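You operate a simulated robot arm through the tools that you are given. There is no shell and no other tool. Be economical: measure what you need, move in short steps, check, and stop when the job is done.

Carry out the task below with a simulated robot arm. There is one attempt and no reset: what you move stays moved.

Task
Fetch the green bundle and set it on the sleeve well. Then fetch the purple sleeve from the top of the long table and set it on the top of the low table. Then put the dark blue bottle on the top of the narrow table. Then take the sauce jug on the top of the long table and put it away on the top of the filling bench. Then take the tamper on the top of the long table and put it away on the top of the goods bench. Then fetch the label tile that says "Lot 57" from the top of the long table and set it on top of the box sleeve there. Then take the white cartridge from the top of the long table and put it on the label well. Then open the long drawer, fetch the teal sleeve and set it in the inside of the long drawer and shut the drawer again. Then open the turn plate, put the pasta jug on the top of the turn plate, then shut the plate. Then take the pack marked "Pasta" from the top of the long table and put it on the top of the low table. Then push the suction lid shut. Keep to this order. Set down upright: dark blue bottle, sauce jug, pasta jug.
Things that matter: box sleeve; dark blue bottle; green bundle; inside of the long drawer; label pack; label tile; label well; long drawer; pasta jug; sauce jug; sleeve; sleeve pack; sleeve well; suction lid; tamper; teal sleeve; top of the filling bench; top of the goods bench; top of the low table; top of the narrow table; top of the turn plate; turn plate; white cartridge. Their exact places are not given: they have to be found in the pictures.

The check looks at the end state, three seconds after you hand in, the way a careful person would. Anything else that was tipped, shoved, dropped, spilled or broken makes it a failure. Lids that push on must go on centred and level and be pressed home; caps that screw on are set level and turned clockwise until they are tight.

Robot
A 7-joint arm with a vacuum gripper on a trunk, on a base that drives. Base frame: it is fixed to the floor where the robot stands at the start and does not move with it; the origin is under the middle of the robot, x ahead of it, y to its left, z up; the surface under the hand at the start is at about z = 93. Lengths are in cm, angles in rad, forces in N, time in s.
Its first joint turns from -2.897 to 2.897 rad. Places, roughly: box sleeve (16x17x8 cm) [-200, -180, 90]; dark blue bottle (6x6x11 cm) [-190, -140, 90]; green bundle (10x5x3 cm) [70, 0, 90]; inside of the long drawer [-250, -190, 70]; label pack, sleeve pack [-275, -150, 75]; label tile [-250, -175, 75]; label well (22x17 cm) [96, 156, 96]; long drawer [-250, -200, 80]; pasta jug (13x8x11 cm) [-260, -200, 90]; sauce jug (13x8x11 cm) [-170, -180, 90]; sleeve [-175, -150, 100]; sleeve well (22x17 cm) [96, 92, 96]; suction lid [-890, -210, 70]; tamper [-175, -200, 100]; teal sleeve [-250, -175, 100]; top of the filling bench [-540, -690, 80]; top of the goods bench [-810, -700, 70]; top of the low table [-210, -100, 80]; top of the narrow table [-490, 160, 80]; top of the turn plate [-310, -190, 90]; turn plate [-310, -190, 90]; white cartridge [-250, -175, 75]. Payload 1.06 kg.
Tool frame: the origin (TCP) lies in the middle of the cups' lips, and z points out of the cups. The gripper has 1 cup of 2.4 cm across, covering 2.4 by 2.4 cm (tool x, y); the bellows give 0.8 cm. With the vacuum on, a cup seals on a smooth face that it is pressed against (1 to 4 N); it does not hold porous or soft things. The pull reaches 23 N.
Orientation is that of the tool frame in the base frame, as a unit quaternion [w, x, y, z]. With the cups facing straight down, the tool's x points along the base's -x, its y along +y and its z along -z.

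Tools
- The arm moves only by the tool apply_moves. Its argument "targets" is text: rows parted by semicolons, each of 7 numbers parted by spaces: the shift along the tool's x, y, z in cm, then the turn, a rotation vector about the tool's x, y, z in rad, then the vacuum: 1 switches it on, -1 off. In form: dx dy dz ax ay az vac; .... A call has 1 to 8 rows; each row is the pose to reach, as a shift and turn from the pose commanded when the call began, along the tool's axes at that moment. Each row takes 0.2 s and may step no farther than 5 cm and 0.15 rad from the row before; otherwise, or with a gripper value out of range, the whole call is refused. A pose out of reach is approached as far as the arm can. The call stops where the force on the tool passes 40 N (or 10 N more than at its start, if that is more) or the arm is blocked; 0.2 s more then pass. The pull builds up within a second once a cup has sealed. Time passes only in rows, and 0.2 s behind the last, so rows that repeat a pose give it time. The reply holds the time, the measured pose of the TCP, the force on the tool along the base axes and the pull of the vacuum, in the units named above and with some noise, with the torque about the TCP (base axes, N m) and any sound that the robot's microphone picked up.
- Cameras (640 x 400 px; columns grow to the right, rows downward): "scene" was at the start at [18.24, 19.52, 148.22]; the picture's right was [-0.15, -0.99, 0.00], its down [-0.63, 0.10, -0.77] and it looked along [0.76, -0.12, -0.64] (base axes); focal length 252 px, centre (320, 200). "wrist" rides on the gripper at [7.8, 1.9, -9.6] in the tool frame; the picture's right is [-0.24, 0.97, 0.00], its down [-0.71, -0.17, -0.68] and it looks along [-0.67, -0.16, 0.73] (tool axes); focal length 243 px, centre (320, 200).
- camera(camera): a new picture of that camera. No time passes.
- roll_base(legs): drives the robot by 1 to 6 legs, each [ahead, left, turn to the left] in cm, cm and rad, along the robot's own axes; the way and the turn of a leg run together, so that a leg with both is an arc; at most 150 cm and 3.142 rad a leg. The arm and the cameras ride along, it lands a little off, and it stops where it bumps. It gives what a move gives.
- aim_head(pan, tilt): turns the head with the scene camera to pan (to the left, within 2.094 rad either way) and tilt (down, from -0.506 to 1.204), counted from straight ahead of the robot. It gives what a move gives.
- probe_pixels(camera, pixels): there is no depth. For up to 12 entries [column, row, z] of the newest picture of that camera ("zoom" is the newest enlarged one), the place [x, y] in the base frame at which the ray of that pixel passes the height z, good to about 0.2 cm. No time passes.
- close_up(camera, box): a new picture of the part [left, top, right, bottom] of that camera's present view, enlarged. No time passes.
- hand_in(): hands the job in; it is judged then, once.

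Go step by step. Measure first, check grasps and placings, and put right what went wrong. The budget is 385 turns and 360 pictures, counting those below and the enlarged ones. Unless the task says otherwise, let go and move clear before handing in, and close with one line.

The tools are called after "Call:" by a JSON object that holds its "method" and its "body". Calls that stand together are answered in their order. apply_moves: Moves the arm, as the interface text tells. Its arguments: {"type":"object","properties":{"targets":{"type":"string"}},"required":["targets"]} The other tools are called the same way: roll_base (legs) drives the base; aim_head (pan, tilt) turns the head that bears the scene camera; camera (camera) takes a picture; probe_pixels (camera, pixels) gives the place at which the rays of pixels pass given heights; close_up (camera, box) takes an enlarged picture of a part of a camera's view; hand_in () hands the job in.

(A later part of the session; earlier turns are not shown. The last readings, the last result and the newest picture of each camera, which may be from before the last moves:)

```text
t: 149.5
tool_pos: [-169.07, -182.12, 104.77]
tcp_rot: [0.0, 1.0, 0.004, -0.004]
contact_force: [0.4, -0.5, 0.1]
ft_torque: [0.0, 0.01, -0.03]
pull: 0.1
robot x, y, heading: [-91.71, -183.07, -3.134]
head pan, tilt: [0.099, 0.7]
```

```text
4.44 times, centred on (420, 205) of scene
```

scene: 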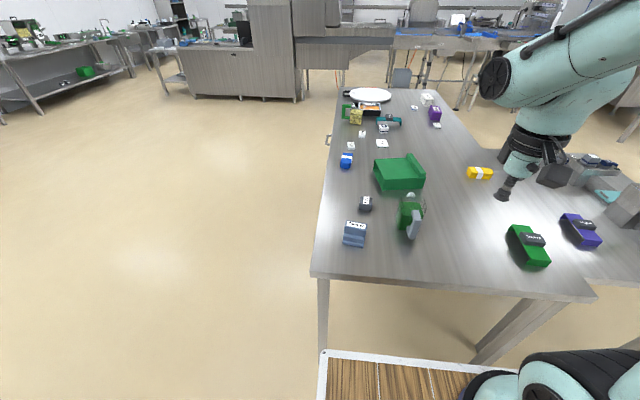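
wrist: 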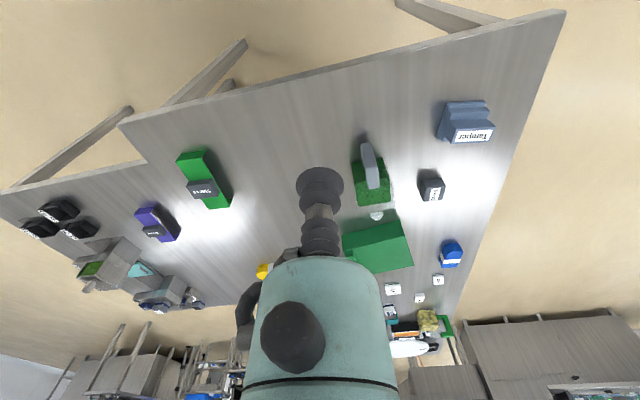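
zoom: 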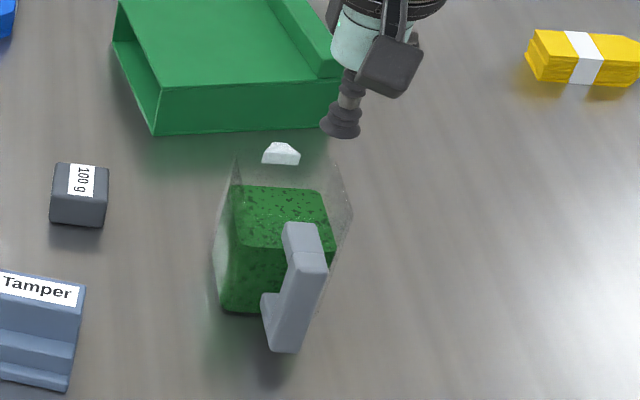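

Call:
{"method": "probe_pixels", "body": {"camera": "wrist", "pixels": [[318.7, 108.8, 93], [318.7, 108.8, 95], [318.7, 108.8, 97], [306, 116, 95], [331, 106, 95], [323, 129, 95], [313, 90, 95]]}}

Call:
{"method": "probe_pixels", "body": {"camera": "scene", "pixels": [[416.6, 214.5, 93], [416.6, 214.5, 95], [416.6, 214.5, 97], [412.5, 214, 95], [421, 213, 95], [416.6, 210, 95], [417, 219, 95]]}}

Call:
{"method": "close_up", "body": {"camera": "scene", "box": [400, 198, 432, 246]}}

Call:
{"method": "close_up", "body": {"camera": "wrist", "box": [290, 60, 354, 140]}}

```text
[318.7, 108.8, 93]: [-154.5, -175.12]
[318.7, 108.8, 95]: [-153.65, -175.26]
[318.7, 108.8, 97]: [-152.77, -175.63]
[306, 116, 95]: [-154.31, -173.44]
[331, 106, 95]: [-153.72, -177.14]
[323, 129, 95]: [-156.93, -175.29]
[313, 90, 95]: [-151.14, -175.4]
```

```text
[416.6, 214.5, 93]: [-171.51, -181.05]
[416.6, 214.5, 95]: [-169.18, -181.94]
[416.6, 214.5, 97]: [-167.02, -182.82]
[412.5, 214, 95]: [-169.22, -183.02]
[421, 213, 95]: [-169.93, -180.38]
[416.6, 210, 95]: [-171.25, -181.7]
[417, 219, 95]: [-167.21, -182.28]
```

```text
8.33 times, centred on (416, 222) of scene
```

zoom: 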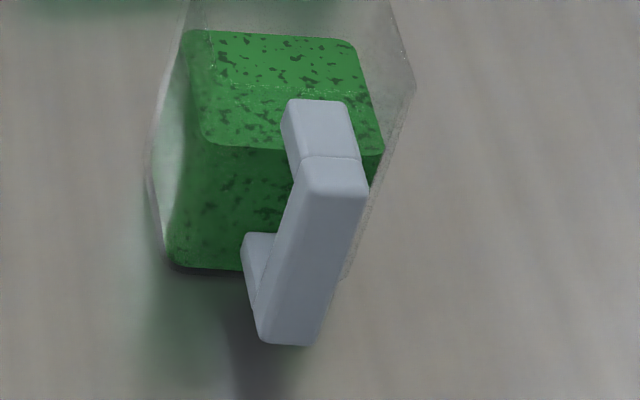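

```text
5.00 times, centred on (322, 100) of wrist
```

zoom: 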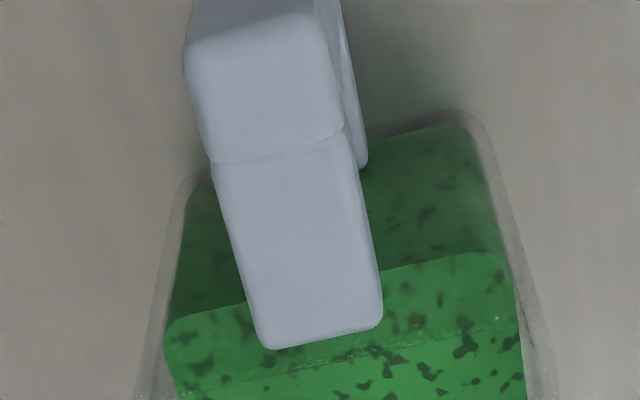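

Call:
{"method": "probe_pixels", "body": {"camera": "zoom", "pixels": [[212, 165, 95], [348, 130, 95], [380, 320, 95], [268, 345, 95], [190, 60, 95], [318, 20, 95], [282, 150, 93], [282, 150, 95], [282, 150, 97]]}}

```text
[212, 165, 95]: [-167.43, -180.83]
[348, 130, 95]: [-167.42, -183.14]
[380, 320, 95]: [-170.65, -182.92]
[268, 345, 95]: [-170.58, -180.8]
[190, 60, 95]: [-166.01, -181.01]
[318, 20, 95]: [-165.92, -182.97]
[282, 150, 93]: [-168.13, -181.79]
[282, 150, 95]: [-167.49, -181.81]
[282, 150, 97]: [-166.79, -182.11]
```

The handle's top is ~2.1–2.3 cm wide and its centre line is y ≈ −181.95. I'll try a careful press there at x ≈ −169.

Call:
{"method": "apply_moves", "body": {"targets": "0 -0.15 3 0 0 0 1;0 -0.15 6 0 0 0 1;0 -0.15 8 0 0 0 1;0 -0.15 9 0 0 0 1;0 -0.15 9.4 0 0 0 1;0 -0.15 9.4 0 0 0 1"}}

Call:
{"method": "close_up", "body": {"camera": "wrist", "box": [260, 100, 380, 220]}}

```text
t: 150.9
tool_pos: [-168.92, -181.94, 95.47]
tcp_rot: [-0.001, 1.0, 0.004, -0.004]
contact_force: [-0.9, 0.2, -0.1]
ft_torque: [-0.01, -0.19, -0.06]
pull: 22.4
robot x, y, heading: [-91.74, -183.31, -3.126]
head pan, tilt: [0.099, 0.7]
```

```text
3.33 times, centred on (320, 160) of wrist
```

zoom: 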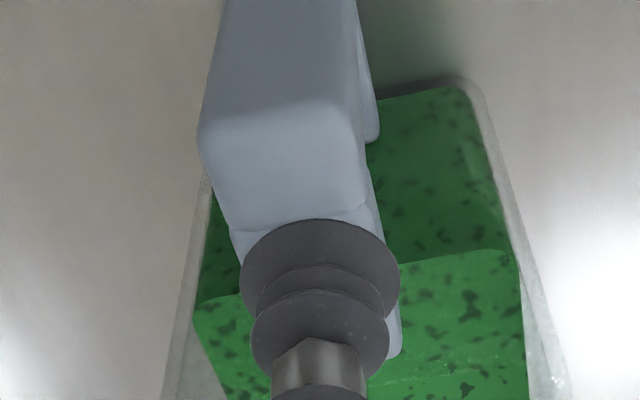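

It sealed: 22.4 N. I'll lift 1.5 cm and check for tilt and load.

Call:
{"method": "apply_moves", "body": {"targets": "0 0 -0.5 0 0 0 1;0 0 -1 0 0 0 1;0 0 -1.5 0 0 0 1;0 0 -2 0 0 0 1;0 0 -2 0 0 0 1"}}

Call:
{"method": "close_up", "body": {"camera": "scene", "box": [380, 160, 460, 250]}}

```text
t: 152.1
tool_pos: [-169.08, -181.82, 97.49]
tcp_rot: [-0.001, 1.0, 0.005, -0.003]
contact_force: [-0.2, -1.0, -0.4]
ft_torque: [0.02, 0.01, 0.02]
pull: 0.1
robot x, y, heading: [-91.76, -182.8, -3.138]
head pan, tilt: [0.099, 0.7]
```

```text
4.44 times, centred on (420, 205) of scene
```

zoom: 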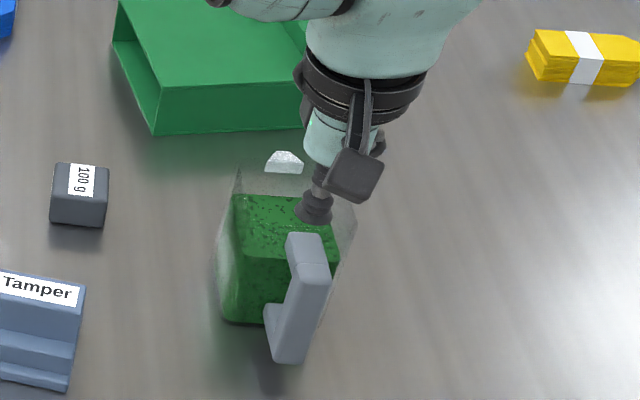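

The seal broke during the lift (pull 0.1) but the jug still stands. I'll re-measure the handle and retry with smaller lift steps to learn its weight and moment.

Call:
{"method": "apply_moves", "body": {"targets": "0 0 -4 0 0 0 -1;0 0 -7 0 0 0 -1"}}

Call:
{"method": "close_up", "body": {"camera": "scene", "box": [390, 180, 446, 250]}}

Call:
{"method": "close_up", "body": {"camera": "wrist", "box": [260, 60, 380, 160]}}

Call:
{"method": "probe_pixels", "body": {"camera": "zoom", "pixels": [[320, 200, 95]]}}

```text
t: 152.7
tool_pos: [-169.12, -181.88, 104.6]
tcp_rot: [0.0, 1.0, 0.004, -0.003]
contact_force: [0.7, -0.5, -0.3]
ft_torque: [0.0, -0.02, 0.0]
pull: 0.1
robot x, y, heading: [-91.63, -183.27, -3.134]
head pan, tilt: [0.099, 0.7]
```

```text
5.71 times, centred on (418, 215) of scene
```

zoom: 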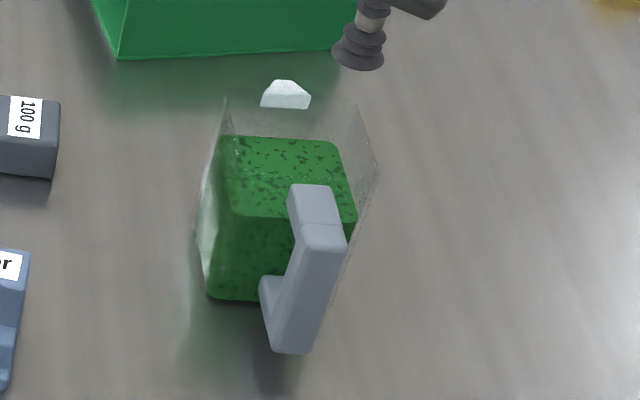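

```text
4.00 times, centred on (320, 110) of wrist
```

zoom: 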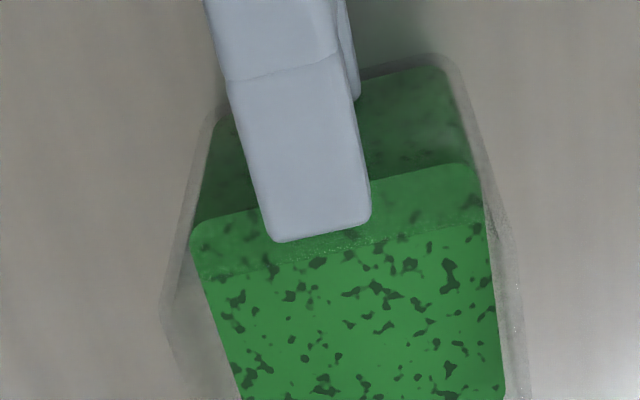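

```text
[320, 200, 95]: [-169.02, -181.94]
```

Call:
{"method": "probe_pixels", "body": {"camera": "zoom", "pixels": [[370, 215, 95.4], [273, 240, 95.4], [342, 58, 95.4], [227, 82, 95.4]]}}

Call:
{"method": "camera", "body": {"camera": "wrist"}}

```text
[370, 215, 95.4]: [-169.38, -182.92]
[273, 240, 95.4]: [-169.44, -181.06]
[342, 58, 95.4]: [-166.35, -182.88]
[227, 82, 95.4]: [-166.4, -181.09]
```

```text
277 pictures are left
```

wrist: 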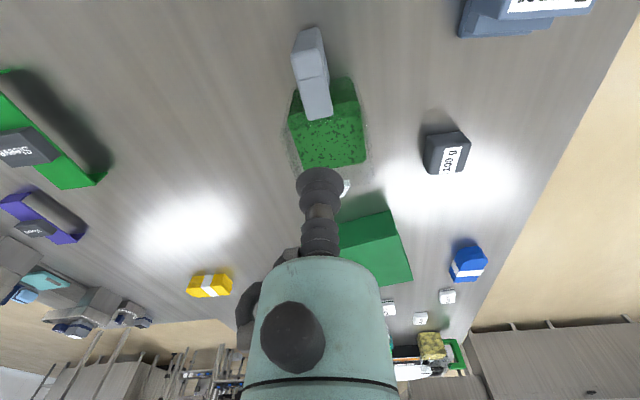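

The handle bar now spans x −166.4…−169.4, centre y −182. I'll press at x ≈ −168.2, nearest the body, and lift by millimetres while reading force.

Call:
{"method": "apply_moves", "body": {"targets": "0.9 0.1 3 0 0 0 1;0.9 0.1 6 0 0 0 1;0.9 0.1 8 0 0 0 1;0.9 0.1 9 0 0 0 1;0.9 0.1 9.4 0 0 0 1;0.9 0.1 9.6 0 0 0 1;0.9 0.1 9.6 0 0 0 1;0.9 0.1 9.6 0 0 0 1"}}

Call:
{"method": "apply_moves", "body": {"targets": "0 0 -0.2 0 0 0 1;0 0 -0.2 0 0 0 1"}}

Call:
{"method": "apply_moves", "body": {"targets": "0 0 -0.2 0 0 0 1;0 0 -0.2 0 0 0 1"}}

Call:
{"method": "apply_moves", "body": {"targets": "0 0 -0.2 0 0 0 1;0 0 -0.2 0 0 0 1"}}

```text
t: 154.5
tool_pos: [-168.19, -181.8, 94.71]
tcp_rot: [-0.001, 1.0, 0.004, -0.003]
contact_force: [-0.9, 3.0, 9.7]
ft_torque: [0.01, 0.03, -0.07]
pull: 22.4
robot x, y, heading: [-91.49, -183.3, -3.13]
head pan, tilt: [0.099, 0.7]
```

```text
t: 155.1
tool_pos: [-167.98, -182.01, 94.9]
tcp_rot: [-0.001, 1.0, 0.004, -0.003]
contact_force: [0.1, -0.9, 0.3]
ft_torque: [0.04, -0.11, -0.01]
pull: 22.5
robot x, y, heading: [-91.82, -183.39, -3.131]
head pan, tilt: [0.099, 0.7]
```

```text
t: 155.7
tool_pos: [-168.17, -182.1, 95.2]
tcp_rot: [-0.001, 1.0, 0.005, -0.004]
contact_force: [0.8, -0.1, -0.4]
ft_torque: [0.0, -0.15, -0.04]
pull: 22.8
robot x, y, heading: [-91.49, -183.31, -3.134]
head pan, tilt: [0.099, 0.7]
```

```text
t: 156.3
tool_pos: [-168.26, -181.97, 95.34]
tcp_rot: [-0.001, 1.0, 0.005, -0.004]
contact_force: [0.0, -0.1, -3.4]
ft_torque: [0.0, -0.16, -0.01]
pull: 23.0
robot x, y, heading: [-91.74, -183.39, -3.136]
head pan, tilt: [0.099, 0.7]
```

The load is growing (−3.4 N, −0.16 N m) with the pull holding. I'll keep lifting gently.

Call:
{"method": "apply_moves", "body": {"targets": "0 0 -0.2 0 0 0 1;0 0 -0.2 0 0 0 1"}}

Call:
{"method": "apply_moves", "body": {"targets": "0 0 -0.2 0 0 0 1;0 0 -0.2 0 0 0 1"}}

Call:
{"method": "close_up", "body": {"camera": "scene", "box": [390, 180, 446, 250]}}

```text
t: 156.9
tool_pos: [-168.38, -181.99, 95.62]
tcp_rot: [-0.001, 1.0, 0.004, -0.004]
contact_force: [-1.1, -0.4, -3.5]
ft_torque: [0.01, -0.16, 0.01]
pull: 22.5
robot x, y, heading: [-91.37, -183.33, -3.133]
head pan, tilt: [0.099, 0.7]
```

```text
t: 157.5
tool_pos: [-168.19, -182.03, 95.84]
tcp_rot: [0.0, 1.0, 0.005, -0.003]
contact_force: [-0.7, -0.7, -3.9]
ft_torque: [0.0, -0.19, -0.01]
pull: 23.0
robot x, y, heading: [-91.38, -183.5, -3.134]
head pan, tilt: [0.099, 0.7]
```

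```text
5.71 times, centred on (418, 215) of scene
```

zoom: 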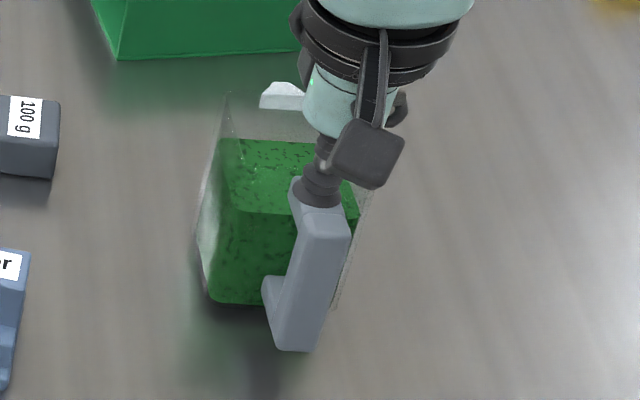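

The jug weighs ~3.7 N with a moment near the limit. I'll lift while tilting it slightly (body down, ~9°) so that its weight comes nearer under the cup.

Call:
{"method": "apply_moves", "body": {"targets": "0 0 -0.3 0 0.02 0 1;0 0 -0.6 0 0.04 0 1;0 0 -0.9 0 0.06 0 1;0 0 -1.2 0 0.08 0 1;0 0 -1.5 0 0.1 0 1;0 0 -1.8 0 0.12 0 1;0 0 -2.1 0 0.14 0 1;0 0 -2.4 0 0.16 0 1"}}

Call:
{"method": "close_up", "body": {"camera": "scene", "box": [380, 160, 452, 250]}}

```text
t: 159.3
tool_pos: [-168.1, -182.0, 98.1]
tcp_rot: [-0.001, 0.997, 0.004, 0.078]
contact_force: [0.4, 1.0, -4.5]
ft_torque: [0.03, -0.15, -0.01]
pull: 23.1
robot x, y, heading: [-91.64, -183.22, -3.132]
head pan, tilt: [0.099, 0.7]
```

```text
4.44 times, centred on (416, 205) of scene
```

zoom: 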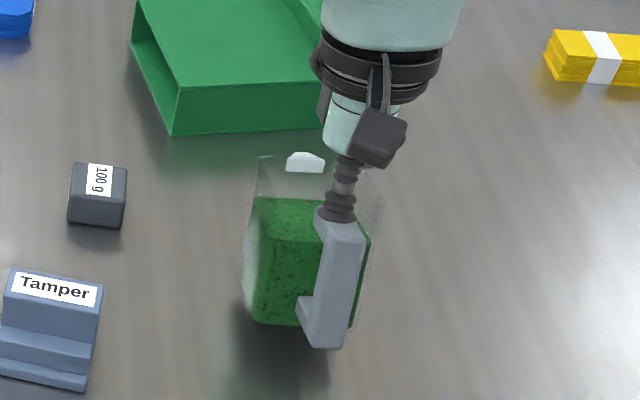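

Tilting helped: torque is down to −0.15 N m and the jug hangs clear. I'll raise it smoothly.

Call:
{"method": "apply_moves", "body": {"targets": "0.08 0 -0.5 0 0 0 1;0.2 0 -1.3 0 0 0 1;0.4 0 -2.5 0 0 0 1;0.64 0 -4 0 0 0 1;0.88 0 -5.5 0 0 0 1;1.12 0 -7 0 0 0 1;1.3 0 -8.2 0 0 0 1;1.4 0 -8.8 0 0 0 1"}}

Call:
{"method": "apply_moves", "body": {"targets": "0.08 0 -0.5 0 0 0 1;0.2 0 -1.3 0 0 0 1;0.4 0 -2.5 0 0 0 1;0.64 0 -4 0 0 0 1;0.88 0 -5.5 0 0 0 1;1.12 0 -7 0 0 0 1;1.3 0 -8.2 0 0 0 1;1.4 0 -8.8 0 0 0 1"}}

Call:
{"method": "camera", "body": {"camera": "scene"}}

```text
t: 161.1
tool_pos: [-168.2, -182.0, 107.12]
tcp_rot: [-0.001, 0.997, 0.004, 0.077]
contact_force: [0.9, -0.5, -4.4]
ft_torque: [-0.01, -0.13, 0.02]
pull: 23.2
robot x, y, heading: [-91.74, -183.08, -3.133]
head pan, tilt: [0.099, 0.7]
```

```text
t: 162.9
tool_pos: [-168.02, -182.1, 115.94]
tcp_rot: [-0.002, 0.997, 0.004, 0.077]
contact_force: [-0.5, 0.2, -3.8]
ft_torque: [0.0, -0.11, 0.04]
pull: 22.8
robot x, y, heading: [-91.95, -182.69, -3.134]
head pan, tilt: [0.099, 0.7]
```

```text
274 pictures are left
```

scene: 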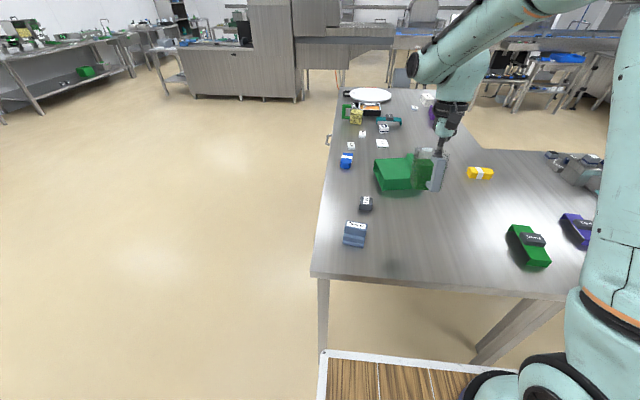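

The jug hangs steadily. I'll look left for the filling bench at about (−540, −690).

Call:
{"method": "aim_head", "body": {"pan": 0.9, "tilt": 0.2}}

Call:
{"method": "camera", "body": {"camera": "scene"}}

Call:
{"method": "aim_head", "body": {"pan": 1.7, "tilt": 0.3}}

Call:
{"method": "camera", "body": {"camera": "scene"}}

```text
t: 164.0
tool_pos: [-168.07, -182.05, 116.01]
tcp_rot: [-0.002, 0.997, 0.004, 0.077]
contact_force: [-0.1, -0.2, -3.8]
ft_torque: [-0.01, -0.18, 0.01]
pull: 23.4
robot x, y, heading: [-91.71, -183.24, -3.131]
head pan, tilt: [0.901, 0.201]
```

```text
273 pictures are left
```

scene: 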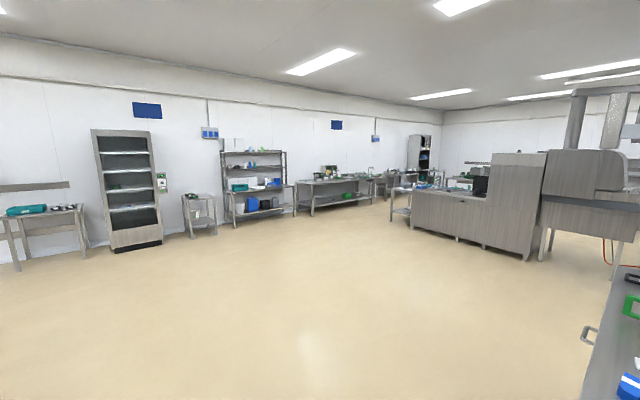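

```text
t: 165.1
tool_pos: [-168.09, -182.11, 115.98]
tcp_rot: [-0.001, 0.997, 0.004, 0.077]
contact_force: [-0.4, 0.2, -3.9]
ft_torque: [0.0, -0.12, -0.01]
pull: 22.7
robot x, y, heading: [-91.76, -183.43, -3.133]
head pan, tilt: [1.7, 0.3]
```

```text
272 pictures are left
```

scene: 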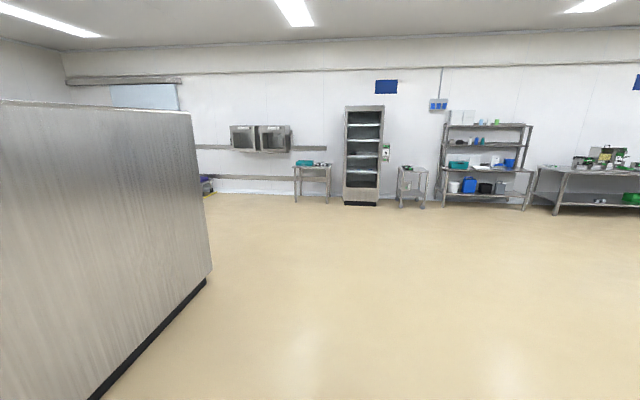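

The filling bench is the table with devices on the far wall, right of the shelf. I'll strafe out of the aisle to y ≈ −280, then turn and look toward it.

Call:
{"method": "roll_base", "body": {"legs": [[0, 100, 0]]}}

Call:
{"method": "roll_base", "body": {"legs": [[0, 0, 0.75]]}}

Call:
{"method": "aim_head", "body": {"pan": 0.1, "tilt": 0.25}}

Call:
{"method": "camera", "body": {"camera": "scene"}}

```text
t: 170.4
tool_pos: [-167.81, -283.38, 115.86]
tcp_rot: [-0.001, 0.997, -0.002, 0.077]
contact_force: [-1.0, 0.4, -3.8]
ft_torque: [-0.02, -0.15, -0.02]
pull: 22.8
robot x, y, heading: [-91.66, -285.44, 3.134]
head pan, tilt: [1.7, 0.3]
```

```text
t: 172.8
tool_pos: [-148.94, -335.78, 116.03]
tcp_rot: [-0.029, 0.929, 0.361, 0.071]
contact_force: [-0.2, 0.8, -4.3]
ft_torque: [0.12, -0.12, -0.03]
pull: 23.3
robot x, y, heading: [-91.5, -285.69, -2.407]
head pan, tilt: [1.7, 0.3]
```

```text
t: 174.5
tool_pos: [-148.85, -335.85, 116.04]
tcp_rot: [-0.029, 0.929, 0.361, 0.071]
contact_force: [0.6, -0.6, -5.0]
ft_torque: [0.11, -0.09, -0.01]
pull: 22.9
robot x, y, heading: [-91.52, -285.59, -2.402]
head pan, tilt: [0.099, 0.25]
```

```text
271 pictures are left
```

scene: 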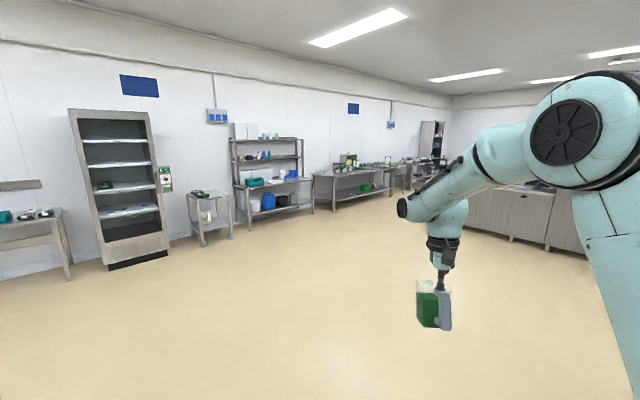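

Call:
{"method": "probe_pixels", "body": {"camera": "scene", "pixels": [[550, 250, 0], [465, 228, 0], [335, 212, 0], [388, 196, 0], [312, 214, 0], [545, 248, 0]]}}

Call:
{"method": "close_up", "body": {"camera": "scene", "box": [290, 130, 450, 230]}}

```text
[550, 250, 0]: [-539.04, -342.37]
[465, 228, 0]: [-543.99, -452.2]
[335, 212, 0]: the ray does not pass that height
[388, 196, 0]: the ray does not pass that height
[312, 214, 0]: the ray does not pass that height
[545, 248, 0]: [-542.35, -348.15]
```

```text
4.00 times, centred on (370, 180) of scene
```

zoom: 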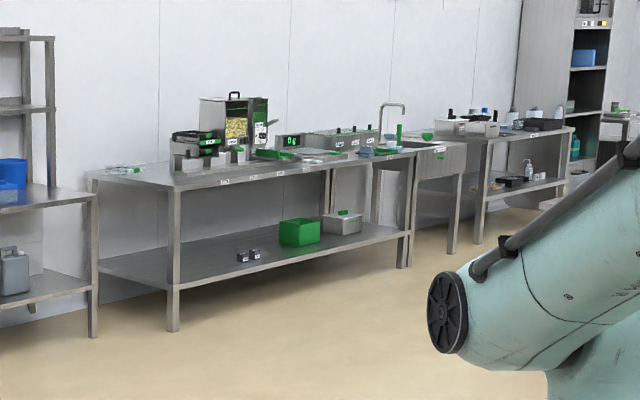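

The bench's near end is at the left of the picture with free table at its end. I'll drive toward it in gentle legs.

Call:
{"method": "roll_base", "body": {"legs": [[0, 0, -0.14], [150, 0, 0], [150, 0, 0]]}}

Call:
{"method": "camera", "body": {"camera": "scene"}}

```text
t: 189.5
tool_pos: [-404.47, -491.89, 116.04]
tcp_rot: [-0.022, 0.955, 0.287, 0.073]
contact_force: [0.2, -0.2, -4.4]
ft_torque: [0.13, -0.19, -0.01]
pull: 22.8
robot x, y, heading: [-339.67, -451.13, -2.556]
head pan, tilt: [0.099, 0.25]
```

```text
269 pictures are left
```

scene: 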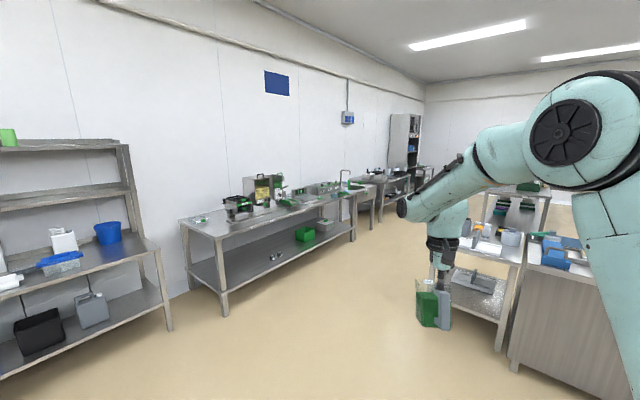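

Call:
{"method": "probe_pixels", "body": {"camera": "scene", "pixels": [[224, 315, 0], [355, 242, 0], [500, 350, 0], [224, 235, 80], [180, 224, 80], [340, 194, 80], [520, 375, 0], [262, 218, 80]]}}

Call:
{"method": "close_up", "body": {"camera": "scene", "box": [170, 160, 362, 260]}}

```text
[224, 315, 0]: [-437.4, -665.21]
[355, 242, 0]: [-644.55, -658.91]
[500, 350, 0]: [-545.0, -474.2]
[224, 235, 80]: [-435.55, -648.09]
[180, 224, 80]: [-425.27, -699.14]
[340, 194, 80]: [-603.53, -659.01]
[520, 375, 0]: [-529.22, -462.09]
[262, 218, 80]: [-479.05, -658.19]
```

```text
3.33 times, centred on (266, 210) of scene
```

zoom: 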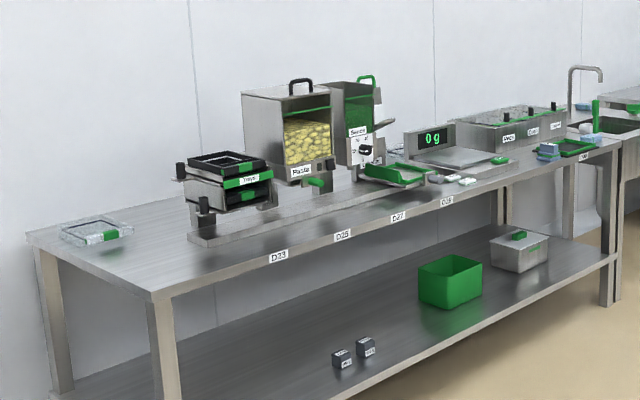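

The bench's front edge is at y ≈ −655 and its near end (x −437…−470) is free. I'll turn to face it and approach to about (−450, −592).

Call:
{"method": "roll_base", "body": {"legs": [[0, 0, 0.985], [70, -55, 0], [65, -55, 0]]}}

Call:
{"method": "aim_head", "body": {"pan": -0.05, "tilt": 0.6}}

Call:
{"method": "camera", "body": {"camera": "scene"}}

```text
t: 200.9
tool_pos: [-445.96, -666.42, 115.97]
tcp_rot: [-0.055, 0.694, 0.716, 0.053]
contact_force: [-0.1, -0.4, -4.5]
ft_torque: [0.25, 0.01, -0.02]
pull: 22.7
robot x, y, heading: [-446.59, -589.78, -1.542]
head pan, tilt: [0.099, 0.25]
```

```text
t: 201.7
tool_pos: [-445.9, -666.55, 115.99]
tcp_rot: [-0.056, 0.694, 0.716, 0.053]
contact_force: [0.0, 0.3, -4.3]
ft_torque: [0.17, 0.0, 0.0]
pull: 23.0
robot x, y, heading: [-446.42, -589.7, -1.539]
head pan, tilt: [-0.051, 0.6]
```

```text
267 pictures are left
```

scene: 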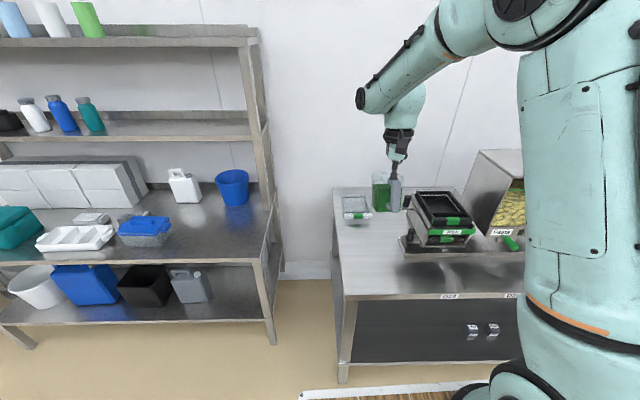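

The free area is near (375,255). I'll probe bench points.

Call:
{"method": "close_up", "body": {"camera": "scene", "box": [320, 150, 480, 310]}}

Call:
{"method": "probe_pixels", "body": {"camera": "scene", "pixels": [[346, 299, 80], [332, 190, 80], [400, 255, 80], [375, 260, 80], [370, 222, 80], [440, 290, 80], [405, 235, 80]]}}

```text
2.50 times, centred on (400, 230) of scene
```

zoom: 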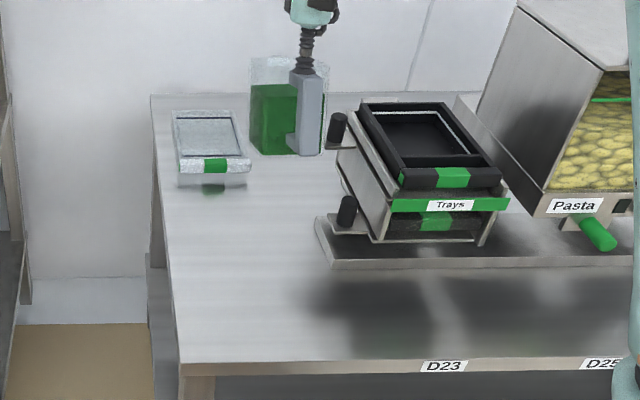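

```text
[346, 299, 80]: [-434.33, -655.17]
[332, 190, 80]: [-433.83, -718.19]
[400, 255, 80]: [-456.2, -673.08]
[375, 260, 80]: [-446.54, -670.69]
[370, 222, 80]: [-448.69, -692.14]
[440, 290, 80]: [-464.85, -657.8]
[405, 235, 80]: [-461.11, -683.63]
```

I'll lower the jug here, still slightly tilted, to z ≈ 95.

Call:
{"method": "apply_moves", "body": {"targets": "-0.16 0 1 0 0 0 1;-0.39 0 2.5 0 0 0 1;-0.7 0 4.5 0 0 0 1;-1.02 0 6.5 0 0 0 1;-1.33 0 8.5 0 0 0 1;-1.65 0 10.5 0 0 0 1;-1.88 0 12 0 0 0 1;-2.04 0 13 0 0 0 1"}}

Call:
{"method": "apply_moves", "body": {"targets": "-0.16 0 1 0 0 0 1;-0.39 0 2.5 0 0 0 1;-0.63 0 4 0 0 0 1;-0.86 0 5.5 0 0 0 1;-1.02 0 6.5 0 0 0 1;-1.1 0 7 0 0 0 1"}}

Call:
{"method": "close_up", "body": {"camera": "scene", "box": [320, 150, 480, 310]}}

Call:
{"method": "camera", "body": {"camera": "wrist"}}

```text
t: 203.5
tool_pos: [-445.86, -666.39, 102.69]
tcp_rot: [-0.056, 0.694, 0.716, 0.052]
contact_force: [0.0, -0.3, -5.1]
ft_torque: [0.21, -0.02, 0.0]
pull: 23.0
robot x, y, heading: [-447.02, -590.03, -1.54]
head pan, tilt: [-0.051, 0.6]
```

```text
t: 204.9
tool_pos: [-445.94, -666.53, 95.66]
tcp_rot: [-0.055, 0.694, 0.716, 0.052]
contact_force: [0.2, 0.2, -4.9]
ft_torque: [0.2, 0.01, 0.0]
pull: 22.8
robot x, y, heading: [-446.75, -589.96, -1.543]
head pan, tilt: [-0.051, 0.6]
```

```text
2.50 times, centred on (400, 230) of scene
```

zoom: 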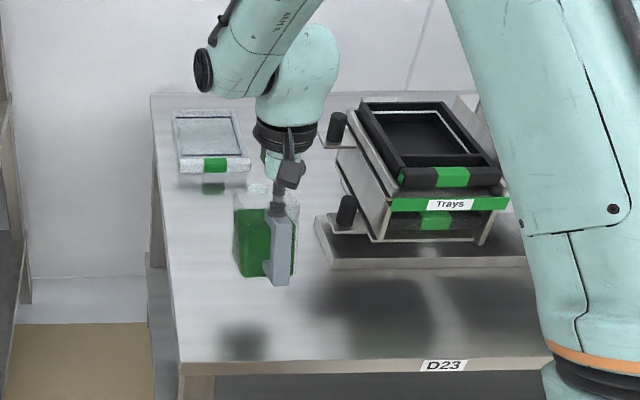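

```text
264 pictures are left
```

wrist: 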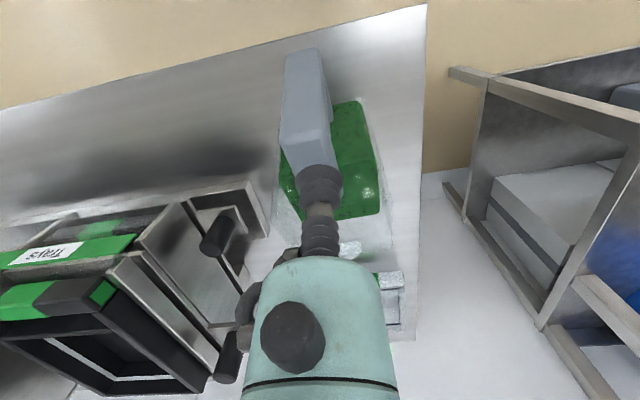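

Clear below. I'll lower in small steps to touch the far bottom edge.

Call:
{"method": "apply_moves", "body": {"targets": "-0.12 0 0.8 0 0 0 1;-0.24 0 1.6 0 0 0 1;-0.38 0 2.4 0 0 0 1;-0.47 0 3 0 0 0 1"}}

Call:
{"method": "apply_moves", "body": {"targets": "-0.06 0 0.4 0 0 0 1;-0.12 0 0.8 0 0 0 1"}}

Call:
{"method": "apply_moves", "body": {"targets": "-0.06 0 0.4 0 0 0 1;-0.12 0 0.8 0 0 0 1"}}

```text
t: 205.9
tool_pos: [-445.88, -666.55, 92.77]
tcp_rot: [-0.055, 0.694, 0.716, 0.054]
contact_force: [0.6, -1.0, -3.2]
ft_torque: [0.23, -0.02, 0.0]
pull: 23.1
robot x, y, heading: [-446.41, -590.05, -1.541]
head pan, tilt: [-0.051, 0.6]
```

```text
t: 206.5
tool_pos: [-445.94, -666.52, 91.83]
tcp_rot: [-0.056, 0.694, 0.716, 0.052]
contact_force: [0.2, 0.4, -3.6]
ft_torque: [0.22, 0.01, -0.01]
pull: 23.4
robot x, y, heading: [-446.35, -590.1, -1.542]
head pan, tilt: [-0.051, 0.6]
```

```text
t: 207.1
tool_pos: [-445.89, -666.52, 91.0]
tcp_rot: [-0.056, 0.693, 0.716, 0.053]
contact_force: [0.2, -0.2, -5.0]
ft_torque: [0.2, -0.02, -0.04]
pull: 23.2
robot x, y, heading: [-446.86, -589.81, -1.537]
head pan, tilt: [-0.051, 0.6]
```

Call:
{"method": "apply_moves", "body": {"targets": "-0.06 0 0.4 0 0 0 1;-0.12 0 0.8 0 0 0 1"}}

Call:
{"method": "apply_moves", "body": {"targets": "-0.06 0 0.4 0 0 0 1;-0.12 0 0.8 0 0 0 1"}}

Call:
{"method": "close_up", "body": {"camera": "scene", "box": [350, 200, 430, 280]}}

```text
t: 207.7
tool_pos: [-445.82, -666.6, 90.27]
tcp_rot: [-0.054, 0.694, 0.716, 0.052]
contact_force: [-0.6, -0.5, -4.8]
ft_torque: [0.19, 0.04, 0.05]
pull: 23.2
robot x, y, heading: [-446.09, -589.99, -1.539]
head pan, tilt: [-0.051, 0.6]
```

```text
t: 208.3
tool_pos: [-445.88, -666.46, 89.44]
tcp_rot: [-0.055, 0.694, 0.716, 0.053]
contact_force: [-0.2, -0.4, -4.9]
ft_torque: [0.21, 0.0, -0.02]
pull: 22.4
robot x, y, heading: [-446.59, -590.12, -1.541]
head pan, tilt: [-0.051, 0.6]
```

```text
5.00 times, centred on (390, 240) of scene
```

zoom: 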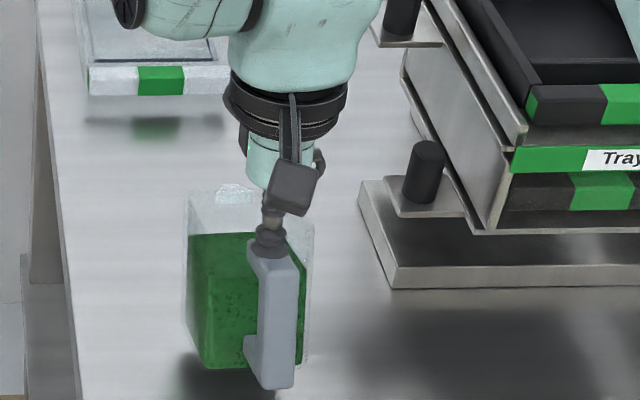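

Still hanging. I'll continue down.

Call:
{"method": "apply_moves", "body": {"targets": "-0.08 0 0.5 0 0 0 1;-0.16 0 1 0 0 0 1;-0.24 0 1.5 0 0 0 1"}}

Call:
{"method": "apply_moves", "body": {"targets": "-0.08 0 0.5 0 0 0 1;-0.16 0 1 0 0 0 1"}}

Call:
{"method": "apply_moves", "body": {"targets": "-0.08 0 0.5 0 0 0 1;-0.16 0 1 0 0 0 1"}}

Call:
{"method": "close_up", "body": {"camera": "scene", "box": [350, 200, 430, 280]}}

```text
t: 209.1
tool_pos: [-446.01, -666.5, 88.05]
tcp_rot: [-0.056, 0.694, 0.716, 0.053]
contact_force: [0.5, -0.7, -4.2]
ft_torque: [0.21, 0.01, 0.04]
pull: 22.6
robot x, y, heading: [-446.64, -590.4, -1.542]
head pan, tilt: [-0.051, 0.6]
```

```text
t: 209.7
tool_pos: [-445.94, -666.5, 86.92]
tcp_rot: [-0.055, 0.694, 0.716, 0.052]
contact_force: [0.2, 1.2, 2.5]
ft_torque: [-0.06, 0.05, -0.03]
pull: 22.6
robot x, y, heading: [-446.77, -590.15, -1.536]
head pan, tilt: [-0.051, 0.6]
```

```text
t: 210.3
tool_pos: [-445.85, -666.5, 85.97]
tcp_rot: [-0.055, 0.694, 0.716, 0.052]
contact_force: [0.6, 2.6, 2.7]
ft_torque: [-0.17, 0.03, -0.03]
pull: 22.9
robot x, y, heading: [-446.73, -590.23, -1.537]
head pan, tilt: [-0.051, 0.6]
```

```text
5.00 times, centred on (390, 240) of scene
```

zoom: 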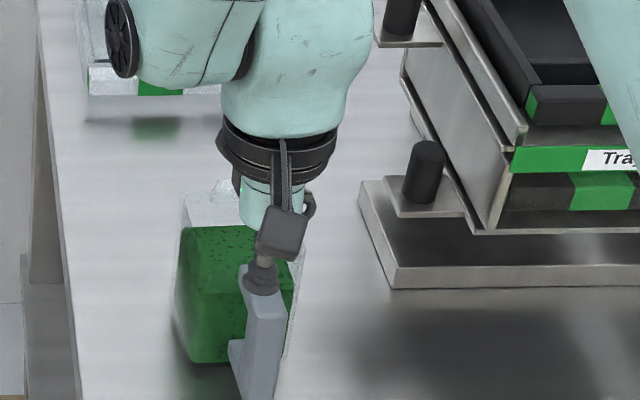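

The far edge touched near z 87. I'll rotate the tool back to vertical to set the base flat.

Call:
{"method": "apply_moves", "body": {"targets": "0 0 0 0 -0.03 0 1;0 0 0 0 -0.06 0 1;0 0 0 0 -0.09 0 1;0 0 0 0 -0.12 0 1;0 0 0 0 -0.154 0 1;0 0 0 0 -0.154 0 1"}}

Call:
{"method": "close_up", "body": {"camera": "scene", "box": [350, 200, 430, 280]}}

```text
t: 211.7
tool_pos: [-445.99, -666.55, 85.95]
tcp_rot: [0.0, 0.697, 0.718, -0.001]
contact_force: [0.6, -0.9, -3.2]
ft_torque: [0.2, 0.03, -0.02]
pull: 22.5
robot x, y, heading: [-446.81, -589.98, -1.543]
head pan, tilt: [-0.051, 0.6]
```

```text
5.00 times, centred on (390, 240) of scene
```

zoom: 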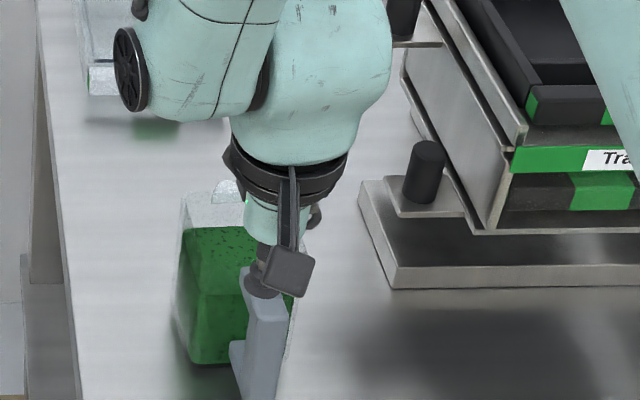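

Now lower the last bit until weight is carried by the bench.

Call:
{"method": "apply_moves", "body": {"targets": "0 0 0.3 0 0 0 1;0 0 0.6 0 0 0 1"}}

Call:
{"method": "apply_moves", "body": {"targets": "0 0 0.2 0 0 0 1;0 0 0.4 0 0 0 1"}}

```text
t: 212.3
tool_pos: [-445.91, -666.48, 85.29]
tcp_rot: [0.0, 0.696, 0.718, -0.001]
contact_force: [-1.2, 2.7, 1.4]
ft_torque: [0.01, 0.01, -0.01]
pull: 22.7
robot x, y, heading: [-446.66, -590.01, -1.543]
head pan, tilt: [-0.051, 0.6]
```

```text
t: 212.9
tool_pos: [-445.86, -666.37, 85.01]
tcp_rot: [0.001, 0.696, 0.718, -0.001]
contact_force: [0.1, 5.4, 15.2]
ft_torque: [-0.03, 0.01, -0.06]
pull: 22.4
robot x, y, heading: [-446.42, -590.29, -1.532]
head pan, tilt: [-0.051, 0.6]
```

The jug rests flat (torque ≈ 0, 15 N down). I'll ease off and release.

Call:
{"method": "apply_moves", "body": {"targets": "0 0 -0.2 0 0 0 1;0 0 -0.2 0 0 0 -1;0 0 -0.2 0 0 0 -1;0 0 -0.2 0 0 0 -1;0 0 -0.4 0 0 0 -1;0 0 -2 0 0 0 -1;0 0 -6 0 0 0 -1;0 0 -11 0 0 0 -1"}}

Call:
{"method": "apply_moves", "body": {"targets": "0 0 -5 0 0 0 -1;0 0 -10 0 0 0 -1;0 0 -15 0 0 0 -1;0 0 -20 0 0 0 -1;4 0 -23 0 0 0 -1;8 0 -23 0 0 0 -1;12 0 -23 0 0 0 -1;16 0 -23 0 0 0 -1"}}

Call:
{"method": "camera", "body": {"camera": "scene"}}

```text
t: 214.7
tool_pos: [-446.03, -666.43, 95.9]
tcp_rot: [-0.001, 0.696, 0.718, 0.0]
contact_force: [-0.7, -0.3, -0.6]
ft_torque: [0.02, -0.02, -0.01]
pull: 0.1
robot x, y, heading: [-446.35, -590.21, -1.539]
head pan, tilt: [-0.051, 0.6]
```

```text
t: 216.5
tool_pos: [-446.25, -650.8, 118.95]
tcp_rot: [-0.001, 0.696, 0.718, -0.001]
contact_force: [-0.4, -0.9, -0.2]
ft_torque: [0.0, -0.02, 0.0]
pull: 0.0
robot x, y, heading: [-446.75, -590.11, -1.539]
head pan, tilt: [-0.051, 0.6]
```

```text
260 pictures are left
```

scene: 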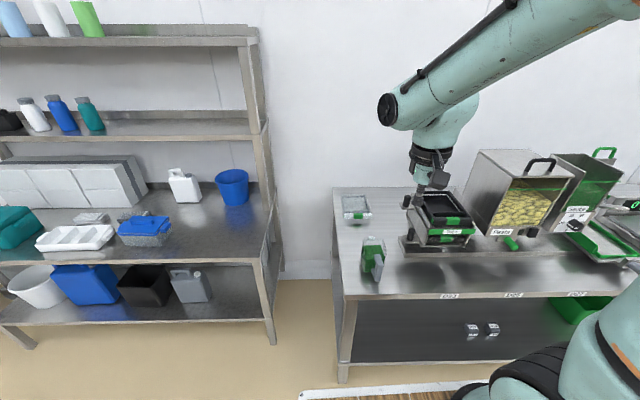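

The sauce jug stands upright on the filling bench. Next the tamper: I'll turn around and drive to the long table's −y side.

Call:
{"method": "roll_base", "body": {"legs": [[-60, 0, 0], [0, 0, 3.11], [76, -94, 0], [76, -94, 0], [70, -92, 0]]}}

Call:
{"method": "aim_head", "body": {"pan": -0.1, "tilt": 0.6}}

Call:
{"method": "camera", "body": {"camera": "scene"}}

```text
t: 244.1
tool_pos: [-169.19, -245.61, 118.86]
tcp_rot: [-0.002, 0.707, -0.707, 0.0]
contact_force: [-0.3, 0.0, 0.2]
ft_torque: [0.0, 0.05, 0.0]
pull: 0.0
robot x, y, heading: [-171.04, -306.37, 1.566]
head pan, tilt: [-0.051, 0.6]
```

```text
t: 244.7
tool_pos: [-169.45, -245.52, 118.85]
tcp_rot: [0.002, -0.707, 0.707, -0.001]
contact_force: [-0.4, 0.2, 0.6]
ft_torque: [0.0, -0.01, 0.02]
pull: 0.0
robot x, y, heading: [-170.97, -305.95, 1.57]
head pan, tilt: [-0.099, 0.6]
```

```text
259 pictures are left
```

scene: 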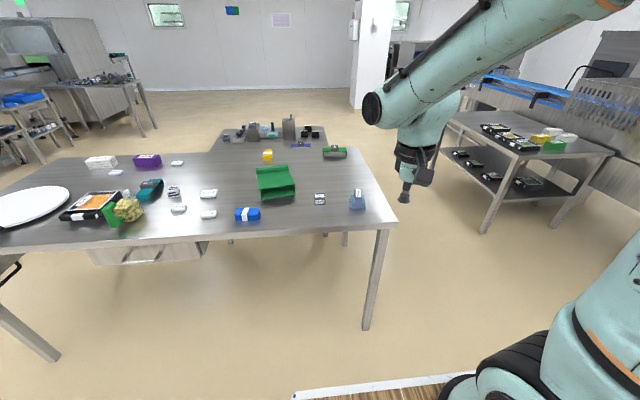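

From here the whole table's back side, the drawer (150,250) and the tamper (357,200) are visible. I'll move 20 cm ahead and examine the tamper.

Call:
{"method": "roll_base", "body": {"legs": [[18, 0, 0]]}}

Call:
{"method": "camera", "body": {"camera": "scene"}}

Call:
{"method": "camera", "body": {"camera": "wrist"}}

```text
t: 246.2
tool_pos: [-169.23, -227.46, 118.87]
tcp_rot: [0.001, -0.707, 0.708, 0.001]
contact_force: [-0.5, 0.9, -0.1]
ft_torque: [0.03, 0.01, 0.0]
pull: 0.0
robot x, y, heading: [-171.54, -288.17, 1.568]
head pan, tilt: [-0.099, 0.6]
```

```text
258 pictures are left
```

scene: 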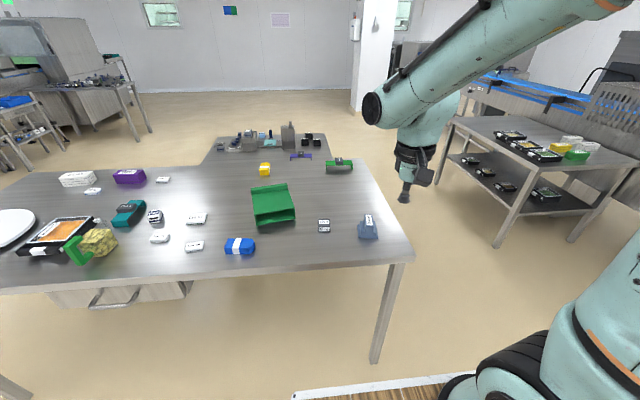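

```text
257 pictures are left
```

wrist: 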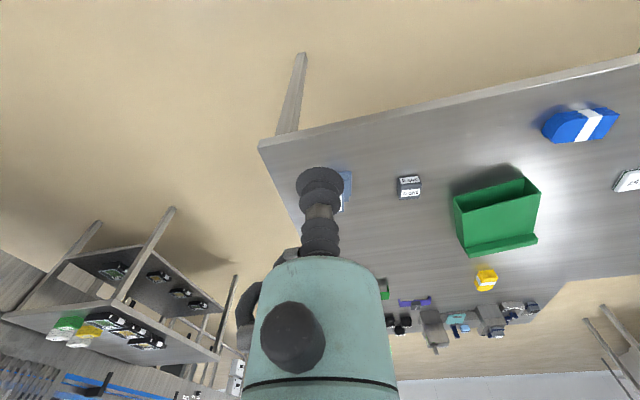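

Call:
{"method": "close_up", "body": {"camera": "scene", "box": [344, 200, 392, 250]}}

Call:
{"method": "probe_pixels", "body": {"camera": "zoom", "pixels": [[320, 160, 90], [320, 160, 92], [320, 160, 94], [320, 300, 85.5]]}}

```text
8.00 times, centred on (368, 225) of scene
```

zoom: 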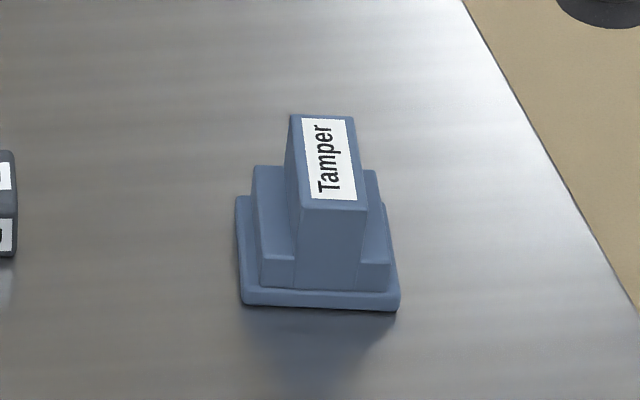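

```text
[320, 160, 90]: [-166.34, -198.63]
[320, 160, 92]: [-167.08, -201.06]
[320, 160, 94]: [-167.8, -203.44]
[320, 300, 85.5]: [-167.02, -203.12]
```

The tamper's labelled top face is ~2.5 cm wide. I'll shift the arm aside for a wrist view to triangulate.

Call:
{"method": "apply_moves", "body": {"targets": "-3 4 0 0 0 0 -1;-6 7 2 0 0 0 -1;-8 8 6 0 0 0 -1"}}

Call:
{"method": "camera", "body": {"camera": "wrist"}}

```text
t: 247.0
tool_pos: [-177.2, -219.22, 113.03]
tcp_rot: [0.0, -0.706, 0.708, 0.001]
contact_force: [-1.1, -0.4, 0.1]
ft_torque: [0.0, 0.02, 0.0]
pull: 0.1
robot x, y, heading: [-171.23, -288.22, 1.57]
head pan, tilt: [-0.099, 0.6]
```

```text
255 pictures are left
```

wrist: 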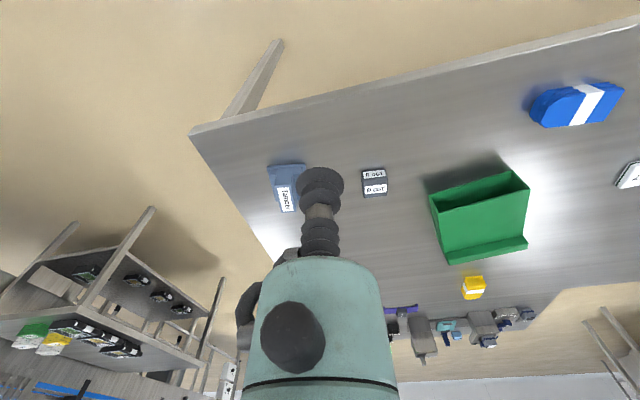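

Call:
{"method": "close_up", "body": {"camera": "wrist", "box": [256, 155, 320, 220]}}

Call:
{"method": "probe_pixels", "body": {"camera": "zoom", "pixels": [[320, 200, 90], [320, 200, 92], [320, 200, 94]]}}

Call:
{"method": "probe_pixels", "body": {"camera": "scene", "pixels": [[369, 220.2, 88], [369, 220.2, 90], [369, 220.2, 92], [369, 220.2, 94]]}}

```text
6.15 times, centred on (288, 188) of wrist
```

zoom: 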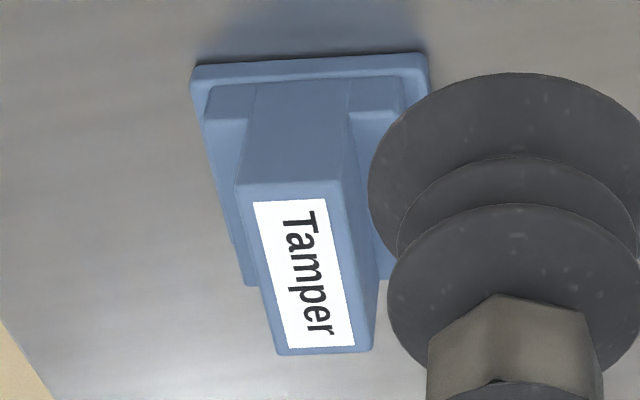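

```text
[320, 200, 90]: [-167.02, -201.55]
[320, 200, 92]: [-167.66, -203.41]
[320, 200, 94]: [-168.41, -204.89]
```

```text
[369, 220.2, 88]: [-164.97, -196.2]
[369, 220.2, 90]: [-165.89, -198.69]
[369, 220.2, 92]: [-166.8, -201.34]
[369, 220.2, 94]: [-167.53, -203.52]
```

Call:
{"method": "probe_pixels", "body": {"camera": "zoom", "pixels": [[303, 270, 88], [303, 270, 90], [303, 270, 92], [303, 270, 94], [236, 190, 92], [340, 185, 92], [372, 350, 92], [278, 355, 92]]}}

```text
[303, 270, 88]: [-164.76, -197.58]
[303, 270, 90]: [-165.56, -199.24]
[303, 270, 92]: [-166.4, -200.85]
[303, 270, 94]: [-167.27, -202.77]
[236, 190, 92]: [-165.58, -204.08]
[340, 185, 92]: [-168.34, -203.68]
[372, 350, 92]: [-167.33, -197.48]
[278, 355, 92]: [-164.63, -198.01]
```

Tamper top at (−166.1, −200.0, ~91). I'll move above it.

Call:
{"method": "apply_moves", "body": {"targets": "-4 -2.3 0 0 0 0 -1;-8 -4.6 0 0 0 0 -1;-12 -7 0 0 0 0 -1;-16 -9.2 0 0 0 0 -1;-19.1 -11.1 2 0 0 0 -1;-19.1 -11.1 7 0 0 0 -1;-19.1 -11.1 12 0 0 0 -1;-19.1 -11.1 17 0 0 0 -1"}}

Call:
{"method": "close_up", "body": {"camera": "wrist", "box": [256, 80, 384, 200]}}

Call:
{"method": "probe_pixels", "body": {"camera": "zoom", "pixels": [[320, 200, 91]]}}

```text
t: 248.8
tool_pos: [-166.03, -200.28, 96.08]
tcp_rot: [0.002, -0.707, 0.707, 0.001]
contact_force: [-0.3, 0.0, 0.8]
ft_torque: [-0.01, 0.01, 0.01]
pull: 0.0
robot x, y, heading: [-171.26, -288.01, 1.565]
head pan, tilt: [-0.099, 0.6]
```

```text
3.33 times, centred on (320, 140) of wrist
```

zoom: 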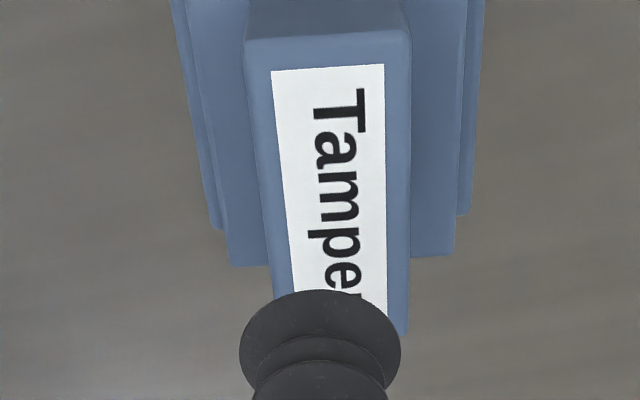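

```text
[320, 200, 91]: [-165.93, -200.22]
```

Well aligned. Descend with the vacuum on.

Call:
{"method": "apply_moves", "body": {"targets": "0 0.1 2.5 0 0 0 1;0 0.1 4 0 0 0 1;0 0.1 5 0 0 0 1;0 0.1 5.5 0 0 0 1;0 0.1 5.5 0 0 0 1;0 0.1 5.5 0 0 0 1"}}

```text
t: 250.2
tool_pos: [-166.16, -200.32, 90.47]
tcp_rot: [0.002, -0.707, 0.707, 0.001]
contact_force: [1.6, 6.3, 17.9]
ft_torque: [-0.03, 0.03, -0.01]
pull: 22.8
robot x, y, heading: [-171.69, -287.67, 1.575]
head pan, tilt: [-0.099, 0.6]
```

Sealed. I'll lift and check.

Call:
{"method": "apply_moves", "body": {"targets": "0 0 -1 0 0 0 1;0 0 -3 0 0 0 1;0 0 -6 0 0 0 1;0 0 -10 0 0 0 1;0 0 -14 0 0 0 1;0 0 -18 0 0 0 1;0 0 -22 0 0 0 1;0 0 -26 0 0 0 1"}}

Call:
{"method": "camera", "body": {"camera": "scene"}}

```text
t: 252.0
tool_pos: [-166.11, -200.56, 116.42]
tcp_rot: [0.0, -0.707, 0.708, -0.001]
contact_force: [0.1, 0.6, -1.1]
ft_torque: [-0.01, 0.0, 0.0]
pull: 23.3
robot x, y, heading: [-171.01, -288.27, 1.572]
head pan, tilt: [-0.099, 0.6]
```

```text
252 pictures are left
```

scene: 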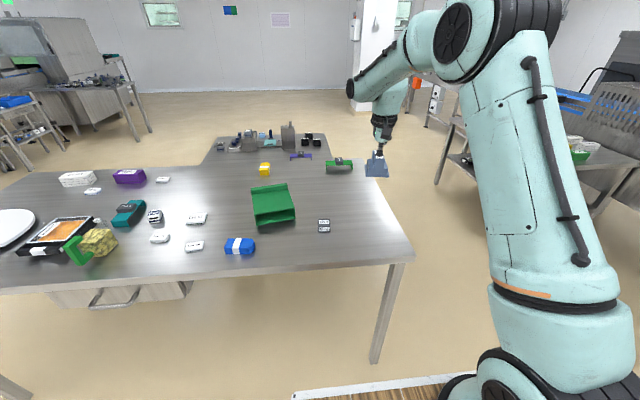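

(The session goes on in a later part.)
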